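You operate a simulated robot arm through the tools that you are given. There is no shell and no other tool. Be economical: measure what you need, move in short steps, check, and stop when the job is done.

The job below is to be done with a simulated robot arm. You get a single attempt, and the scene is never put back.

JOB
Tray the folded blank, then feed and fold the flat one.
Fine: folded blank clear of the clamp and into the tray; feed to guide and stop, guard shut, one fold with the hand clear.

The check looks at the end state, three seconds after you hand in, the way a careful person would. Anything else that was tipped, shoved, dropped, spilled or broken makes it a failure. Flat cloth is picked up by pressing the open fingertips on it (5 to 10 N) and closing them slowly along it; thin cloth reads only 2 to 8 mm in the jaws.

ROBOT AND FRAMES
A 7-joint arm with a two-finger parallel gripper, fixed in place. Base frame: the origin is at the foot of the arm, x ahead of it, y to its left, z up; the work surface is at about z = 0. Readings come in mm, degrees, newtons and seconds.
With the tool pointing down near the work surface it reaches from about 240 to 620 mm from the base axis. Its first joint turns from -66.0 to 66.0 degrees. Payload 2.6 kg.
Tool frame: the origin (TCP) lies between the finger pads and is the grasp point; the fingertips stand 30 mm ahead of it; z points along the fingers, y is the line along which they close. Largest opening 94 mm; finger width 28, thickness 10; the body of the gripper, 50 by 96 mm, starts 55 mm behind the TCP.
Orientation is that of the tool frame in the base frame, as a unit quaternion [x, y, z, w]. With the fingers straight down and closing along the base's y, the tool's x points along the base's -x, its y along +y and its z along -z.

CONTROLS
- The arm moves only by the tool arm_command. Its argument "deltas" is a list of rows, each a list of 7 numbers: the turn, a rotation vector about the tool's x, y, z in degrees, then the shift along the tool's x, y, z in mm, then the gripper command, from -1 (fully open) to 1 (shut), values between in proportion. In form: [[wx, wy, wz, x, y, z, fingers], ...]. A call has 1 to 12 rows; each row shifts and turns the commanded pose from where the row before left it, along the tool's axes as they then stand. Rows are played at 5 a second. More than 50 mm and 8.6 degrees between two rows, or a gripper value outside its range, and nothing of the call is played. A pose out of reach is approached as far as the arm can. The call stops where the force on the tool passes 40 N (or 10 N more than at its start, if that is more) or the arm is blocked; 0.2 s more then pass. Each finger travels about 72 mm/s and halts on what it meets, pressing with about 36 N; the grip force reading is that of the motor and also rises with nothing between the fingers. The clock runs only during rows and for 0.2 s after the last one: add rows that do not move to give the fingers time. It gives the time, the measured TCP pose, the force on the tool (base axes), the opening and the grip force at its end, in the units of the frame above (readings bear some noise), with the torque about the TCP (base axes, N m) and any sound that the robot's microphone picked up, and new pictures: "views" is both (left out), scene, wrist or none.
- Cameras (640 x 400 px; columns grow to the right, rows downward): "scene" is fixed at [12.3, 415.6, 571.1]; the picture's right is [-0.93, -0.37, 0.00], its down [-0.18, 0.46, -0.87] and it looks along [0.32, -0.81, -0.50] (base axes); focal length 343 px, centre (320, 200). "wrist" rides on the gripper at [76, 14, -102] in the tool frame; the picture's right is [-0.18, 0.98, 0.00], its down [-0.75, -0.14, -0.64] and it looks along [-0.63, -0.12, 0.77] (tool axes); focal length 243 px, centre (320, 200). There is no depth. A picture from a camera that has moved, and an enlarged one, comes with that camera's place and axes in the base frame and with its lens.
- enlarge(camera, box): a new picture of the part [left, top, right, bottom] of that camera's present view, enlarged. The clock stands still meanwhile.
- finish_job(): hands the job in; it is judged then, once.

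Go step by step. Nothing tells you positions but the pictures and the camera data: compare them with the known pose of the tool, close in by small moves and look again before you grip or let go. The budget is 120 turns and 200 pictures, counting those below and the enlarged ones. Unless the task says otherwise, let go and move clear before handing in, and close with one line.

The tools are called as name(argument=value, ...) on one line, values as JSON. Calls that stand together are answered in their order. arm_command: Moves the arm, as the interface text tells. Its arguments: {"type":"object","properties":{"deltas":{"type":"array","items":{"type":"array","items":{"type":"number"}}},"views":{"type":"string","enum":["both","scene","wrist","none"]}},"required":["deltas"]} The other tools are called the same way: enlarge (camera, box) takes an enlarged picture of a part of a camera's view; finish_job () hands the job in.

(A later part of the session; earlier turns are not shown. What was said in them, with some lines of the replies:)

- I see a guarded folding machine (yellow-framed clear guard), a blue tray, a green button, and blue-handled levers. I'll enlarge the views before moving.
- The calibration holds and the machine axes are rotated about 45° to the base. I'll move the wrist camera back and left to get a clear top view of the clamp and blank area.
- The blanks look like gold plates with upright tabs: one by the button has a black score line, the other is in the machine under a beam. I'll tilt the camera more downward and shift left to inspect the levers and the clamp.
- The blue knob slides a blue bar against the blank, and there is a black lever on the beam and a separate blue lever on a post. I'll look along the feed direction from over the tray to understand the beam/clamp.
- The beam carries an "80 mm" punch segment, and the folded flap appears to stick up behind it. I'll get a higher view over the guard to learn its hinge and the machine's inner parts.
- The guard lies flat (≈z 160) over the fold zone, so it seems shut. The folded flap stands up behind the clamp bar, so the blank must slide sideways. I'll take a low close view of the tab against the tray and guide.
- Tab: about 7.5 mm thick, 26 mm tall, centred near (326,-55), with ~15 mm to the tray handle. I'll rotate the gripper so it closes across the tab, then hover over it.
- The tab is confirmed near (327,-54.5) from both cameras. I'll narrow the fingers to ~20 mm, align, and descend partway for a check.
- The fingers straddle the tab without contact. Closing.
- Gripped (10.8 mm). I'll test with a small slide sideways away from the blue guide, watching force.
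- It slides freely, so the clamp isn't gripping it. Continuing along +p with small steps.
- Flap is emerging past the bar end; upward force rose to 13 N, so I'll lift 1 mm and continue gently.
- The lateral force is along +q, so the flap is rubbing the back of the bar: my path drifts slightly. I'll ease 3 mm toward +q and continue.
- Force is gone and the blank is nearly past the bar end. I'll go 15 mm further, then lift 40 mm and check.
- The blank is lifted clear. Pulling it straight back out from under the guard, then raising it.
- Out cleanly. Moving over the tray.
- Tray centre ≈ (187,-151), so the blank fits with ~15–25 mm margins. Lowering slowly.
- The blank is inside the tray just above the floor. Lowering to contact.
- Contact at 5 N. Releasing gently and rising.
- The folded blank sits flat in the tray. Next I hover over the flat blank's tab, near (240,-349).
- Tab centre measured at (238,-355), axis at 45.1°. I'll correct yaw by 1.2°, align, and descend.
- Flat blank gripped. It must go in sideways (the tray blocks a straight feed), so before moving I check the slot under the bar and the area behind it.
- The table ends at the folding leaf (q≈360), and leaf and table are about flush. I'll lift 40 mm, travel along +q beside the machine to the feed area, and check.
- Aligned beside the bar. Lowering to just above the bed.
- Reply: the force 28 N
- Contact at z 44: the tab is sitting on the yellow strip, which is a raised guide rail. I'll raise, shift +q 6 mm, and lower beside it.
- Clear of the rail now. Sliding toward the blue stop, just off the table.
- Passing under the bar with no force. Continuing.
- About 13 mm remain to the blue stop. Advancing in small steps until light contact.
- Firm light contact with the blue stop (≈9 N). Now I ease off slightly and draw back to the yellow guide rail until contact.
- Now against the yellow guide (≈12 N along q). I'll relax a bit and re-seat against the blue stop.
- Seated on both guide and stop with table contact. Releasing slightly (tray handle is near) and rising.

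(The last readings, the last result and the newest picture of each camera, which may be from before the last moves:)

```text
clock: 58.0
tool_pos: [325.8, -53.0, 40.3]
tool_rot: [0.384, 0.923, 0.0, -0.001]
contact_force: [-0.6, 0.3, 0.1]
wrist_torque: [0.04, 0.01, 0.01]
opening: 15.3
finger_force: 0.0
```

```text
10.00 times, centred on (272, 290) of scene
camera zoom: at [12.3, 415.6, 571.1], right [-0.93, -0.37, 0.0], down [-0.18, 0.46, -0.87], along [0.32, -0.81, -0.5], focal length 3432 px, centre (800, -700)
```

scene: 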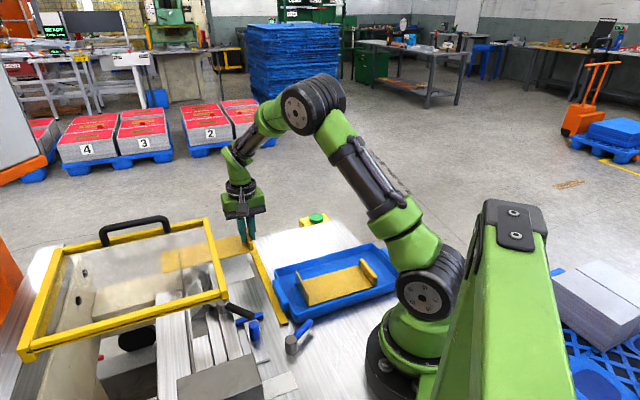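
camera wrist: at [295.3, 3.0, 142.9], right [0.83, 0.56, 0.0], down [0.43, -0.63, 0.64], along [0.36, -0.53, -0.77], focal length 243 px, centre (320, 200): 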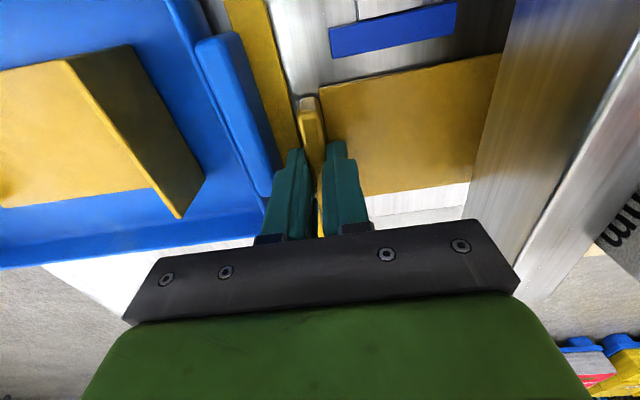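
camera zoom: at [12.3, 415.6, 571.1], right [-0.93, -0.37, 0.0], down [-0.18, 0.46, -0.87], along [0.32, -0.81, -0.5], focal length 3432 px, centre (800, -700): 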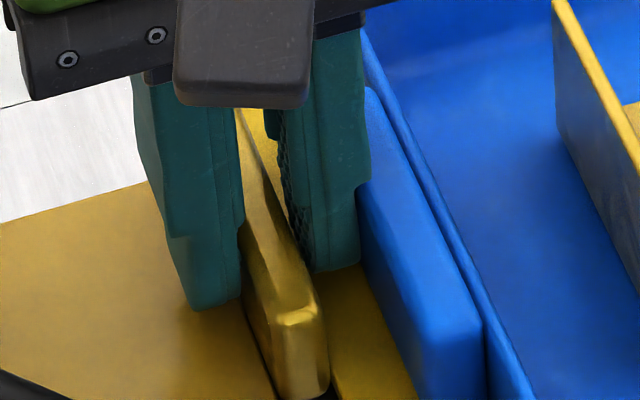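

arm_command(deltas=[[0, 0, 0, 0, 0, -8, 0.68], [0, 0, 0, 0, 0, -15, 0.68], [0, 0, 0, 0, 0, -30, 0.68], [0, 0, 0, 0, 0, -40, 0.68], [0, 0, 0, 0, 0, -40, 0.68], [0, 0, 0, 0, 0, 0, 0.68]], views="both")

enlarge(camera="wrist", box=[260, 0, 452, 120])

enlarge(camera="scene", box=[150, 240, 310, 340])

```text
clock: 59.4
tool_pos: [327.4, -53.5, 172.1]
tool_rot: [0.384, 0.923, 0.0, 0.0]
contact_force: [-0.3, 0.4, 0.1]
wrist_torque: [0.05, -0.03, -0.01]
opening: 15.2
finger_force: 0.0
camera wrist: at [282.5, 9.0, 274.0], right [0.83, 0.56, 0.0], down [0.43, -0.63, 0.64], along [0.36, -0.53, -0.77], focal length 243 px, centre (320, 200)
```

scene: 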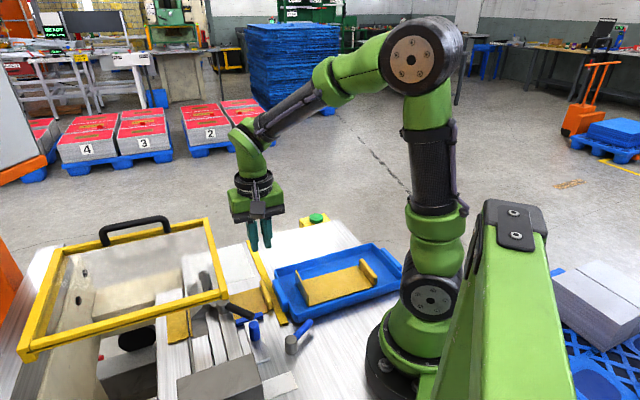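
wrist: 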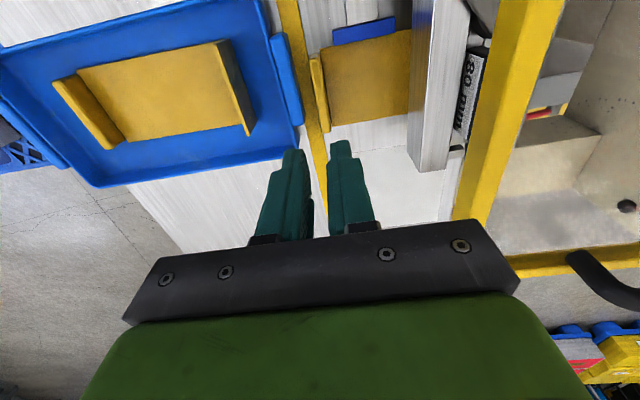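

```text
3.33 times, centred on (356, 60) of wrist
camera zoom: at [282.5, 9.0, 274.0], right [0.83, 0.56, 0.0], down [0.43, -0.63, 0.64], along [0.36, -0.53, -0.77], focal length 809 px, centre (200, 667)
```

zoom: 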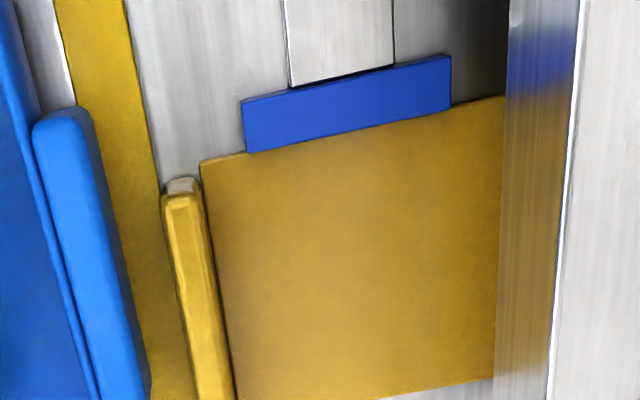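

```text
4.00 times, centred on (230, 290) of scene
camera zoom: at [12.3, 415.6, 571.1], right [-0.93, -0.37, 0.0], down [-0.18, 0.46, -0.87], along [0.32, -0.81, -0.5], focal length 1373 px, centre (680, -160)
```

zoom: 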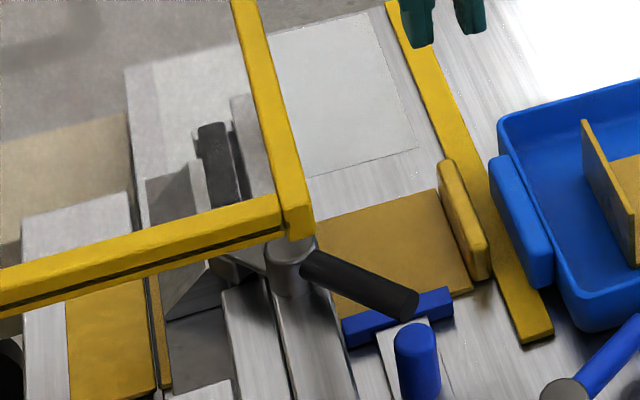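

The flat blank is seated at guide and stop. Before pressing the button I want to verify whether the guard is fully shut, so I'll look at it edge-on from the feed side.

arm_command(deltas=[[0, 0, 0, 0, -48, 0, 0.68], [0, 0, -8.2, 0, 0, 0, 0.68], [0, 0, -8.2, 0, 0, 0, 0.68], [0, 0, -8.2, 0, 0, 0, 0.68], [0, 0, -8.2, 0, 0, 0, 0.68], [0, 0, -8.2, 0, 0, 0, 0.68], [0, 0, -8.2, 0, 0, 0, 0.68], [0, 0, -8.2, 0, 0, 0, 0.68], [0, 0, -8.2, 0, 0, 0, 0.68], [0, 0, -8.2, 0, 0, 0, 0.68], [0, 0, -8.2, 0, 0, 0, -0.8], [0, 0, -8.0, 0, 0, 0, -1]], views="none")

arm_command(deltas=[[0, -8, 0, 0, 0, 0, -1], [0, -8, 0, 0, 0, 0, -1], [0, -8, 0, 0, 0, 0, -1], [0, -8, 0, 0, 0, 0, -1], [0, 0, 0, 0, 0, 0, -1]], views="wrist")

```text
clock: 62.0
tool_pos: [293.0, -87.5, 172.2]
tool_rot: [-0.383, 0.924, 0.001, 0.001]
contact_force: [-0.2, -0.1, -0.1]
wrist_torque: [0.03, 0.01, 0.0]
opening: 93.8
finger_force: 0.2
```

```text
clock: 63.2
tool_pos: [291.8, -87.5, 170.9]
tool_rot: [-0.366, 0.889, 0.105, 0.256]
contact_force: [0.5, 0.5, 0.4]
wrist_torque: [-0.02, -0.02, 0.01]
opening: 93.9
finger_force: 0.0
camera wrist: at [197.3, -162.4, 218.0], right [-0.58, 0.81, 0.1], down [0.31, 0.11, 0.94], along [0.75, 0.58, -0.31], focal length 243 px, centre (320, 200)
```

wrist: 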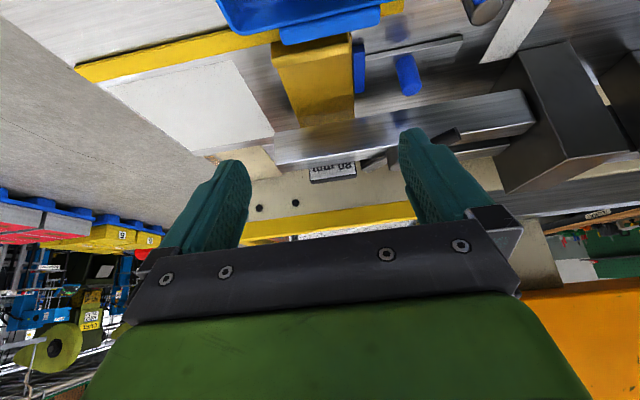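

enlarge(camera="wrist", box=[240, 130, 432, 250])

arm_command(deltas=[[0, 0, 0, 25, 0, -40, -1], [0, 0, 0, 25, 0, -40, -1], [0, 0, 0, 0, 0, 0, -1]], views="wrist")

enlarge(camera="wrist", box=[200, 90, 440, 240])

```text
3.33 times, centred on (336, 190) of wrist
camera zoom: at [197.3, -162.4, 218.0], right [-0.58, 0.81, 0.1], down [0.31, 0.11, 0.94], along [0.75, 0.58, -0.31], focal length 809 px, centre (267, 233)
```

zoom: 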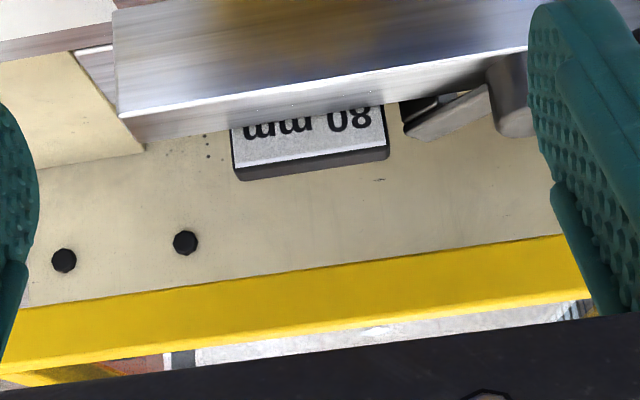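

```text
clock: 64.0
tool_pos: [231.7, -146.9, 212.6]
tool_rot: [-0.367, 0.888, 0.106, 0.256]
contact_force: [0.0, -0.5, 0.3]
wrist_torque: [-0.01, -0.02, -0.03]
opening: 94.0
finger_force: 0.1
camera wrist: at [137.3, -222.3, 259.1], right [-0.58, 0.81, 0.1], down [0.31, 0.11, 0.94], along [0.75, 0.58, -0.31], focal length 243 px, centre (320, 200)
```

wrist: 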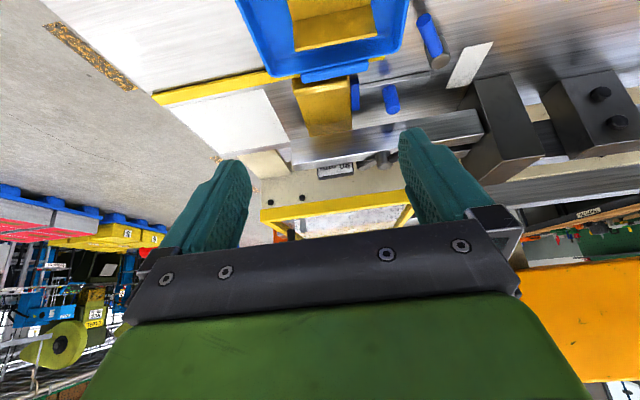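

```text
2.67 times, centred on (320, 165) of wrist
camera zoom: at [137.3, -222.3, 259.1], right [-0.58, 0.81, 0.1], down [0.31, 0.11, 0.94], along [0.75, 0.58, -0.31], focal length 647 px, centre (320, 293)
```

zoom: 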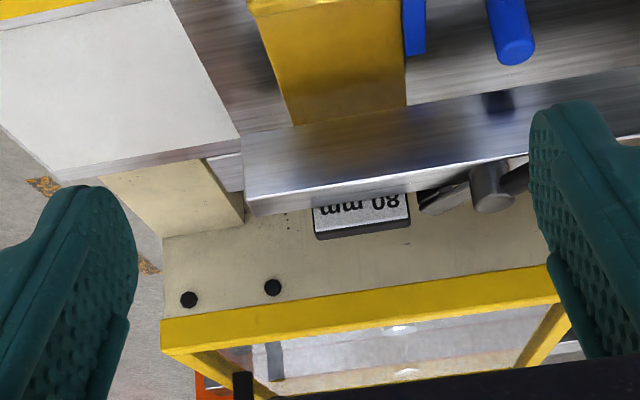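

The guard's front edge is level at both ends (lower edge z≈150), matching the flat rear, so it is shut. Now to the green button at about (347,-401): first straighten the tool and close the fingers.

arm_command(deltas=[[0, 8, 0, 0, 0, 0, 0], [0, 8, 0, 0, 0, 0, 1], [0, 8, 0, 0, 0, 0, 1], [0, 8, 0, 0, 0, 0, 1], [0, 0, 8.5, 0, 0, 0, 1], [0, 0, 8.5, 0, 0, 0, 1], [0, 0, 8.5, 0, 0, 0, 1], [0, 0, 8.5, 0, 0, 0, 1], [0, 0, 8.5, 0, 0, 0, 1], [0, 0, 8.5, 0, 0, 0, 1], [0, 0, 8.5, 0, 0, 0, 1], [0, 0, 8.5, 0, 0, 0, 1]], views="none")

arm_command(deltas=[[0, 0, 0, -34, -31.6, 0, 1], [0, 0, 0, -34, -31.6, 0, 1], [0, 0, 0, -34, -31.6, 0, 1], [0, 0, 0, -34, -31.6, 0, 1], [0, 0, 0, -34, -31.6, 0, 1], [0, 0, 0, -34, -31.6, 0, 1], [0, 0, 0, 0, 0, 40, 1], [0, 0, 0, 0, 0, 40, 1], [0, 0, 0, 0, 0, 30, 1], [0, 0, 0, 0, 0, 0, 1]], views="both")

enlarge(camera="wrist", box=[240, 80, 400, 180])

enlarge(camera="scene", box=[270, 180, 366, 240])

```text
clock: 66.6
tool_pos: [233.1, -146.7, 212.2]
tool_rot: [0.202, 0.979, 0.001, 0.001]
contact_force: [0.7, -0.1, -0.2]
wrist_torque: [0.0, -0.02, -0.01]
opening: 0.1
finger_force: 32.6
```

```text
clock: 68.8
tool_pos: [346.2, -401.6, 103.7]
tool_rot: [0.2, 0.98, 0.002, 0.0]
contact_force: [-0.1, -0.4, 0.1]
wrist_torque: [-0.01, 0.01, -0.02]
opening: 0.3
finger_force: 33.3
camera wrist: at [280.9, -360.0, 205.1], right [0.56, 0.83, 0.0], down [0.64, -0.43, 0.64], along [0.53, -0.36, -0.77], focal length 243 px, centre (320, 200)
```

scene: 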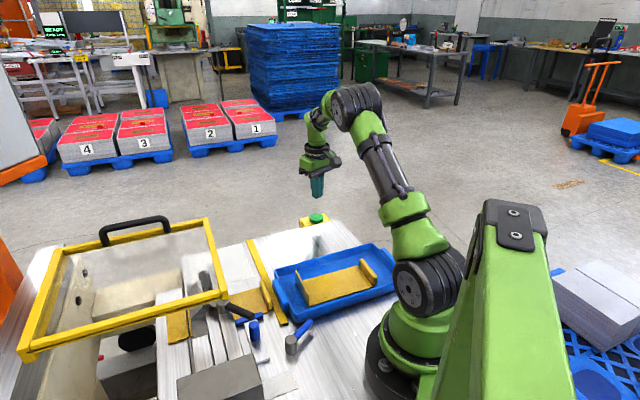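
wrist: 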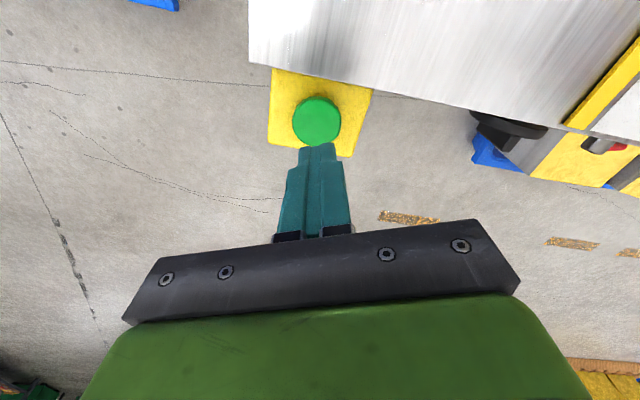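

```text
4.00 times, centred on (320, 130) of wrist
camera zoom: at [280.9, -360.0, 205.1], right [0.56, 0.83, 0.0], down [0.64, -0.43, 0.64], along [0.53, -0.36, -0.77], focal length 970 px, centre (320, 480)
```

zoom: 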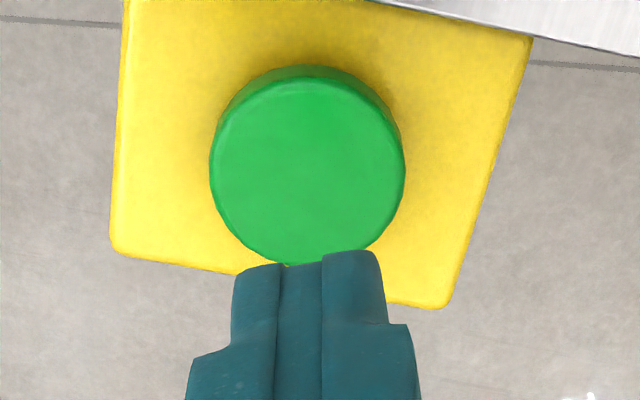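

```text
6.67 times, centred on (318, 210) of scene
camera zoom: at [12.3, 415.6, 571.1], right [-0.93, -0.37, 0.0], down [-0.18, 0.46, -0.87], along [0.32, -0.81, -0.5], focal length 2288 px, centre (333, 133)
```

zoom: 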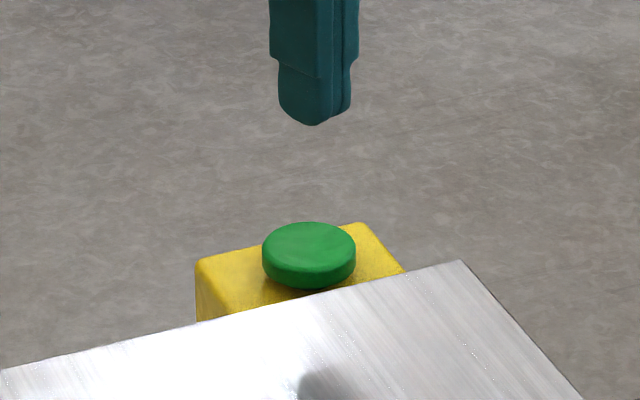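

Above the button. Descending in stages to press it.

arm_command(deltas=[[0, 0, 0, -1, -2.3, 25, 1], [0, 0, 0, 0, 0, 20, 1], [0, 0, 0, 0, 0, 12, 1], [0, 0, 0, 0, 0, 0, 1]], views="wrist")

enlarge(camera="scene", box=[270, 190, 366, 250])

```text
clock: 69.8
tool_pos: [346.0, -404.0, 46.3]
tool_rot: [0.2, 0.98, 0.0, 0.0]
contact_force: [0.0, 0.7, -1.2]
wrist_torque: [-0.01, 0.0, 0.02]
opening: 0.4
finger_force: 33.1
camera wrist: at [280.9, -362.5, 147.9], right [0.56, 0.83, 0.0], down [0.64, -0.43, 0.64], along [0.53, -0.36, -0.77], focal length 243 px, centre (320, 200)
```

wrist: 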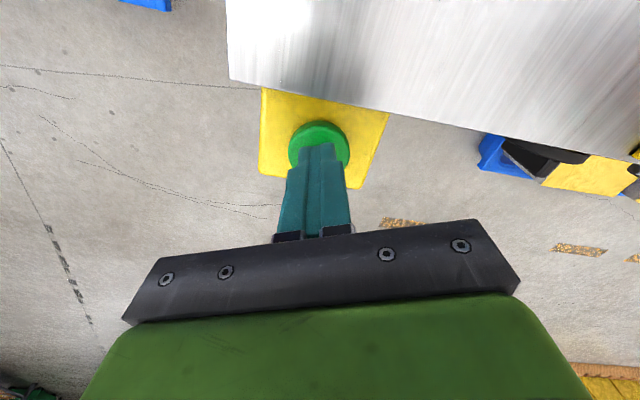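

```text
6.67 times, centred on (318, 220) of scene
camera zoom: at [12.3, 415.6, 571.1], right [-0.93, -0.37, 0.0], down [-0.18, 0.46, -0.87], along [0.32, -0.81, -0.5], focal length 2288 px, centre (333, 67)
```

zoom: 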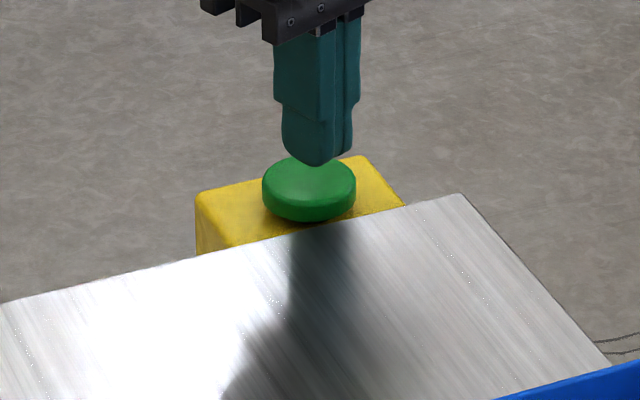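

arm_command(deltas=[[0, 0, 0, 0, 0, 3, 1], [0, 0, 0, 0, 0, 3, 1], [0, 0, 0, 0, 0, 2, 1], [0, 0, 0, 0, 0, 2, 1], [0, 0, 0, 0, 0, 0, 1]], views="none")

```text
clock: 71.0
tool_pos: [345.5, -403.3, 34.9]
tool_rot: [0.2, 0.98, 0.001, 0.0]
contact_force: [-0.9, 0.5, 0.6]
wrist_torque: [-0.01, -0.01, -0.03]
opening: 0.0
finger_force: 33.0
```

arm_command(deltas=[[0, 0, 0, 0, 0, 1.5, 1], [0, 0, 0, 0, 0, 1.5, 1], [0, 0, 0, 0, 0, 1, 1], [0, 0, 0, 0, 0, 0, 1]], views="scene")

```text
clock: 72.0
tool_pos: [345.8, -403.9, 31.4]
tool_rot: [0.2, 0.98, 0.001, 0.0]
contact_force: [-0.4, -0.1, -0.6]
wrist_torque: [0.04, -0.03, -0.01]
opening: 0.0
finger_force: 33.1
```

scene: 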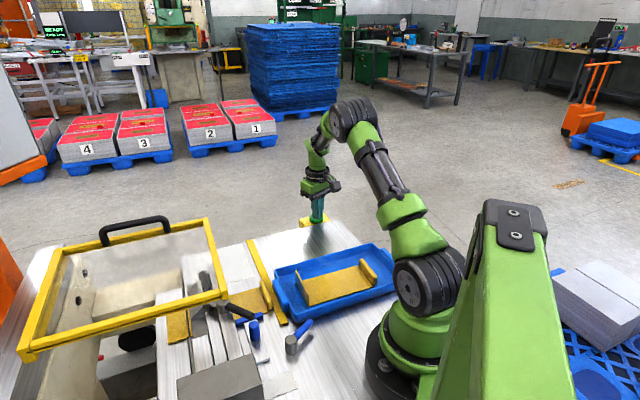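

arm_command(deltas=[[0, 0, 0, 0, 0, 1, 1], [0, 0, 0, 0, 0, 1, 1], [0, 0, 0, 0, 0, 1, 1], [0, 0, 0, 0, 0, 0, 1]], views="none")

enlarge(camera="scene", box=[270, 190, 366, 250])

```text
clock: 73.0
tool_pos: [345.8, -404.5, 28.6]
tool_rot: [0.2, 0.98, 0.001, 0.001]
contact_force: [-0.1, 0.1, 1.3]
wrist_torque: [0.02, -0.05, 0.03]
opening: 0.1
finger_force: 33.0
```

```text
6.67 times, centred on (318, 220) of scene
camera zoom: at [12.3, 415.6, 571.1], right [-0.93, -0.37, 0.0], down [-0.18, 0.46, -0.87], along [0.32, -0.81, -0.5], focal length 2288 px, centre (333, 67)
```

zoom: 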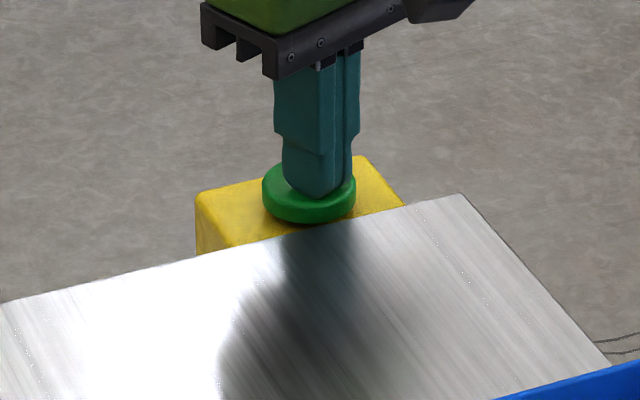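

Just touching the button top. Pressing a few millimetres further.

arm_command(deltas=[[0, 0, 0, 0, 0, 1, 1], [0, 0, 0, 0, 0, 1, 1], [0, 0, 0, 0, 0, 1, 1], [0, 0, 0, 0, 0, 0, 1]], views="scene")

```text
clock: 74.0
tool_pos: [346.1, -403.3, 27.0]
tool_rot: [0.2, 0.98, 0.001, 0.001]
contact_force: [1.8, 0.1, 3.5]
wrist_torque: [-0.03, -0.04, 0.01]
opening: 0.3
finger_force: 33.2
heard: click
```

scene: 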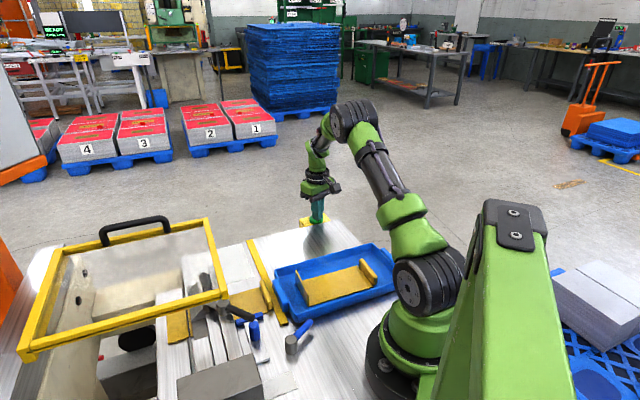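

A click was heard. I retract straight up and watch for the fold.

arm_command(deltas=[[0, 0, 0, 0, 0, -10, 1], [0, 0, 0, 0, 0, -30, 1], [0, 0, 0, 0, 0, -40, 1], [0, 0, 0, 0, 0, 0, 1], [0, 0, 0, 0, 0, 0, 1], [0, 0, 0, 0, 0, 0, 1]], views="scene")

enlarge(camera="scene", box=[10, 205, 330, 405])

```text
clock: 75.4
tool_pos: [345.1, -403.5, 106.5]
tool_rot: [0.2, 0.98, 0.001, 0.001]
contact_force: [-0.3, 0.0, 0.2]
wrist_torque: [0.01, 0.05, 0.0]
opening: 0.0
finger_force: 32.7
```

scene: 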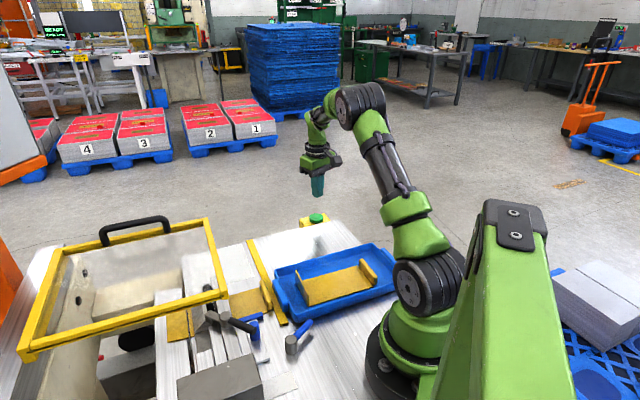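

```text
refused: 405 is not a number from 0 to 400
```

enlarge(camera="scene", box=[150, 260, 310, 360])

arm_command(deltas=[[0, 0, 0, 0, 0, 0, 1], [0, 0, 0, 0, 0, 0, 1], [0, 0, 0, 0, 0, 0, 1], [0, 0, 0, 0, 0, 0, 1], [0, 0, 0, 0, 0, 0, 1], [0, 0, 0, 0, 0, 0, 1]], views="none")

enlarge(camera="scene", box=[150, 260, 310, 360])

```text
4.00 times, centred on (230, 310) of scene
camera zoom: at [12.3, 415.6, 571.1], right [-0.93, -0.37, 0.0], down [-0.18, 0.46, -0.87], along [0.32, -0.81, -0.5], focal length 1373 px, centre (680, -240)
```

zoom: 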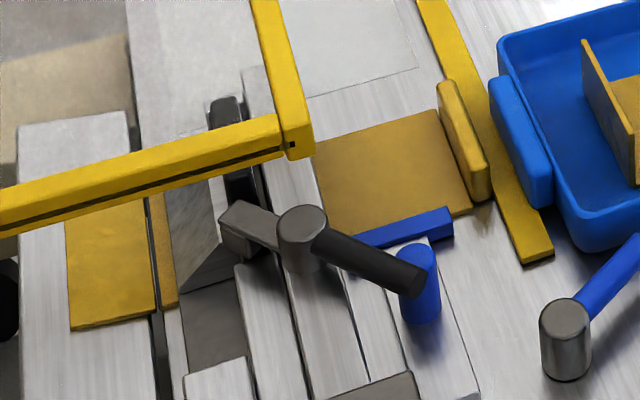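

```text
clock: 76.8
tool_pos: [345.4, -402.6, 105.1]
tool_rot: [0.2, 0.98, 0.001, 0.0]
contact_force: [-0.5, 0.7, 0.3]
wrist_torque: [-0.01, 0.01, 0.01]
opening: 0.1
finger_force: 32.7
```

```text
4.00 times, centred on (230, 310) of scene
camera zoom: at [12.3, 415.6, 571.1], right [-0.93, -0.37, 0.0], down [-0.18, 0.46, -0.87], along [0.32, -0.81, -0.5], focal length 1373 px, centre (680, -240)
```

zoom: 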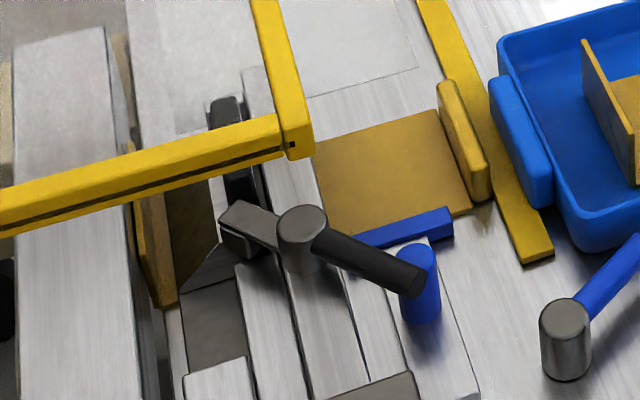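

The clamp moved and the leaf is swinging up: the fold cycle is running. I'll wait clear until it finishes.

arm_command(deltas=[[0, 0, 0, 0, 0, 0, 1], [0, 0, 0, 0, 0, 0, 1], [0, 0, 0, 0, 0, 0, 1], [0, 0, 0, 0, 0, 0, 1], [0, 0, 0, 0, 0, 0, 1], [0, 0, 0, 0, 0, 0, 1], [0, 0, 0, 0, 0, 0, 1], [0, 0, 0, 0, 0, 0, 1], [0, 0, 0, 0, 0, 0, 1], [0, 0, 0, 0, 0, 0, 1], [0, 0, 0, 0, 0, 0, 1], [0, 0, 0, 0, 0, 0, 1]], views="none")

enlarge(camera="scene", box=[150, 260, 310, 360])

```text
clock: 79.4
tool_pos: [345.0, -402.9, 105.1]
tool_rot: [0.2, 0.98, 0.0, 0.0]
contact_force: [0.1, -0.1, -0.3]
wrist_torque: [-0.01, -0.02, 0.02]
opening: 0.0
finger_force: 32.6
```

```text
4.00 times, centred on (230, 310) of scene
camera zoom: at [12.3, 415.6, 571.1], right [-0.93, -0.37, 0.0], down [-0.18, 0.46, -0.87], along [0.32, -0.81, -0.5], focal length 1373 px, centre (680, -240)
```

zoom: 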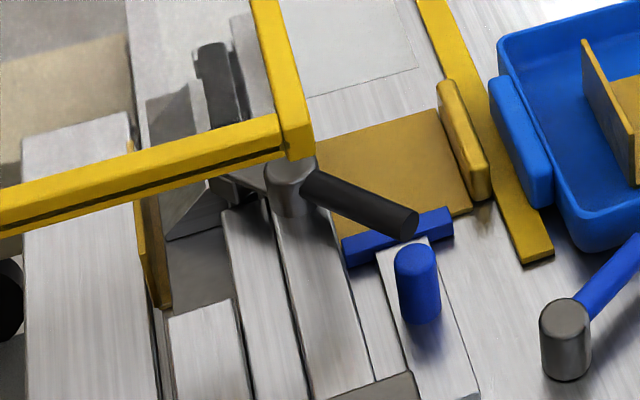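

The leaf is back down, the flap stands up, and the clamp has opened again: one fold. I'll raise the arm well clear and take a final look.

arm_command(deltas=[[0, 0, 0, 0, 0, -40, 0.5], [0, 0, 0, 0, 0, -40, 0], [0, 0, 0, 0, 0, -40, 0], [0, 0, 0, 0, 0, 0, 0]], views="both")

```text
clock: 80.4
tool_pos: [345.2, -403.1, 226.6]
tool_rot: [0.2, 0.98, 0.002, 0.0]
contact_force: [-1.3, 0.5, -0.4]
wrist_torque: [0.01, -0.01, 0.01]
opening: 46.8
finger_force: 0.1
camera wrist: at [280.6, -362.0, 328.7], right [0.56, 0.83, 0.0], down [0.64, -0.43, 0.64], along [0.53, -0.36, -0.77], focal length 243 px, centre (320, 200)
```

scene: 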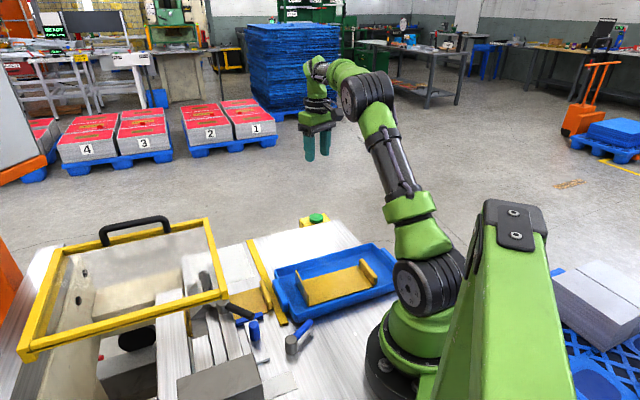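
wrist: 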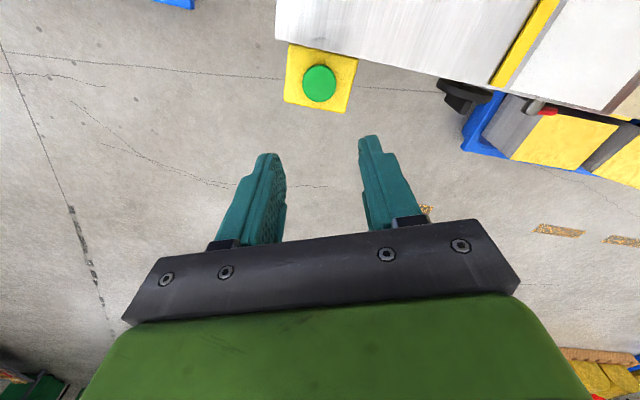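

The folded blank is in the tray, and the flat one is seated and folded once. The guard is flat and the arm is clear, so I'm handing in.

finish_job()

```text
The job is handed in.
```

The job is handed in: the folded blank is in the tray, and the flat blank was fed to the guide and stop and folded once with the guard shut and the hand clear.
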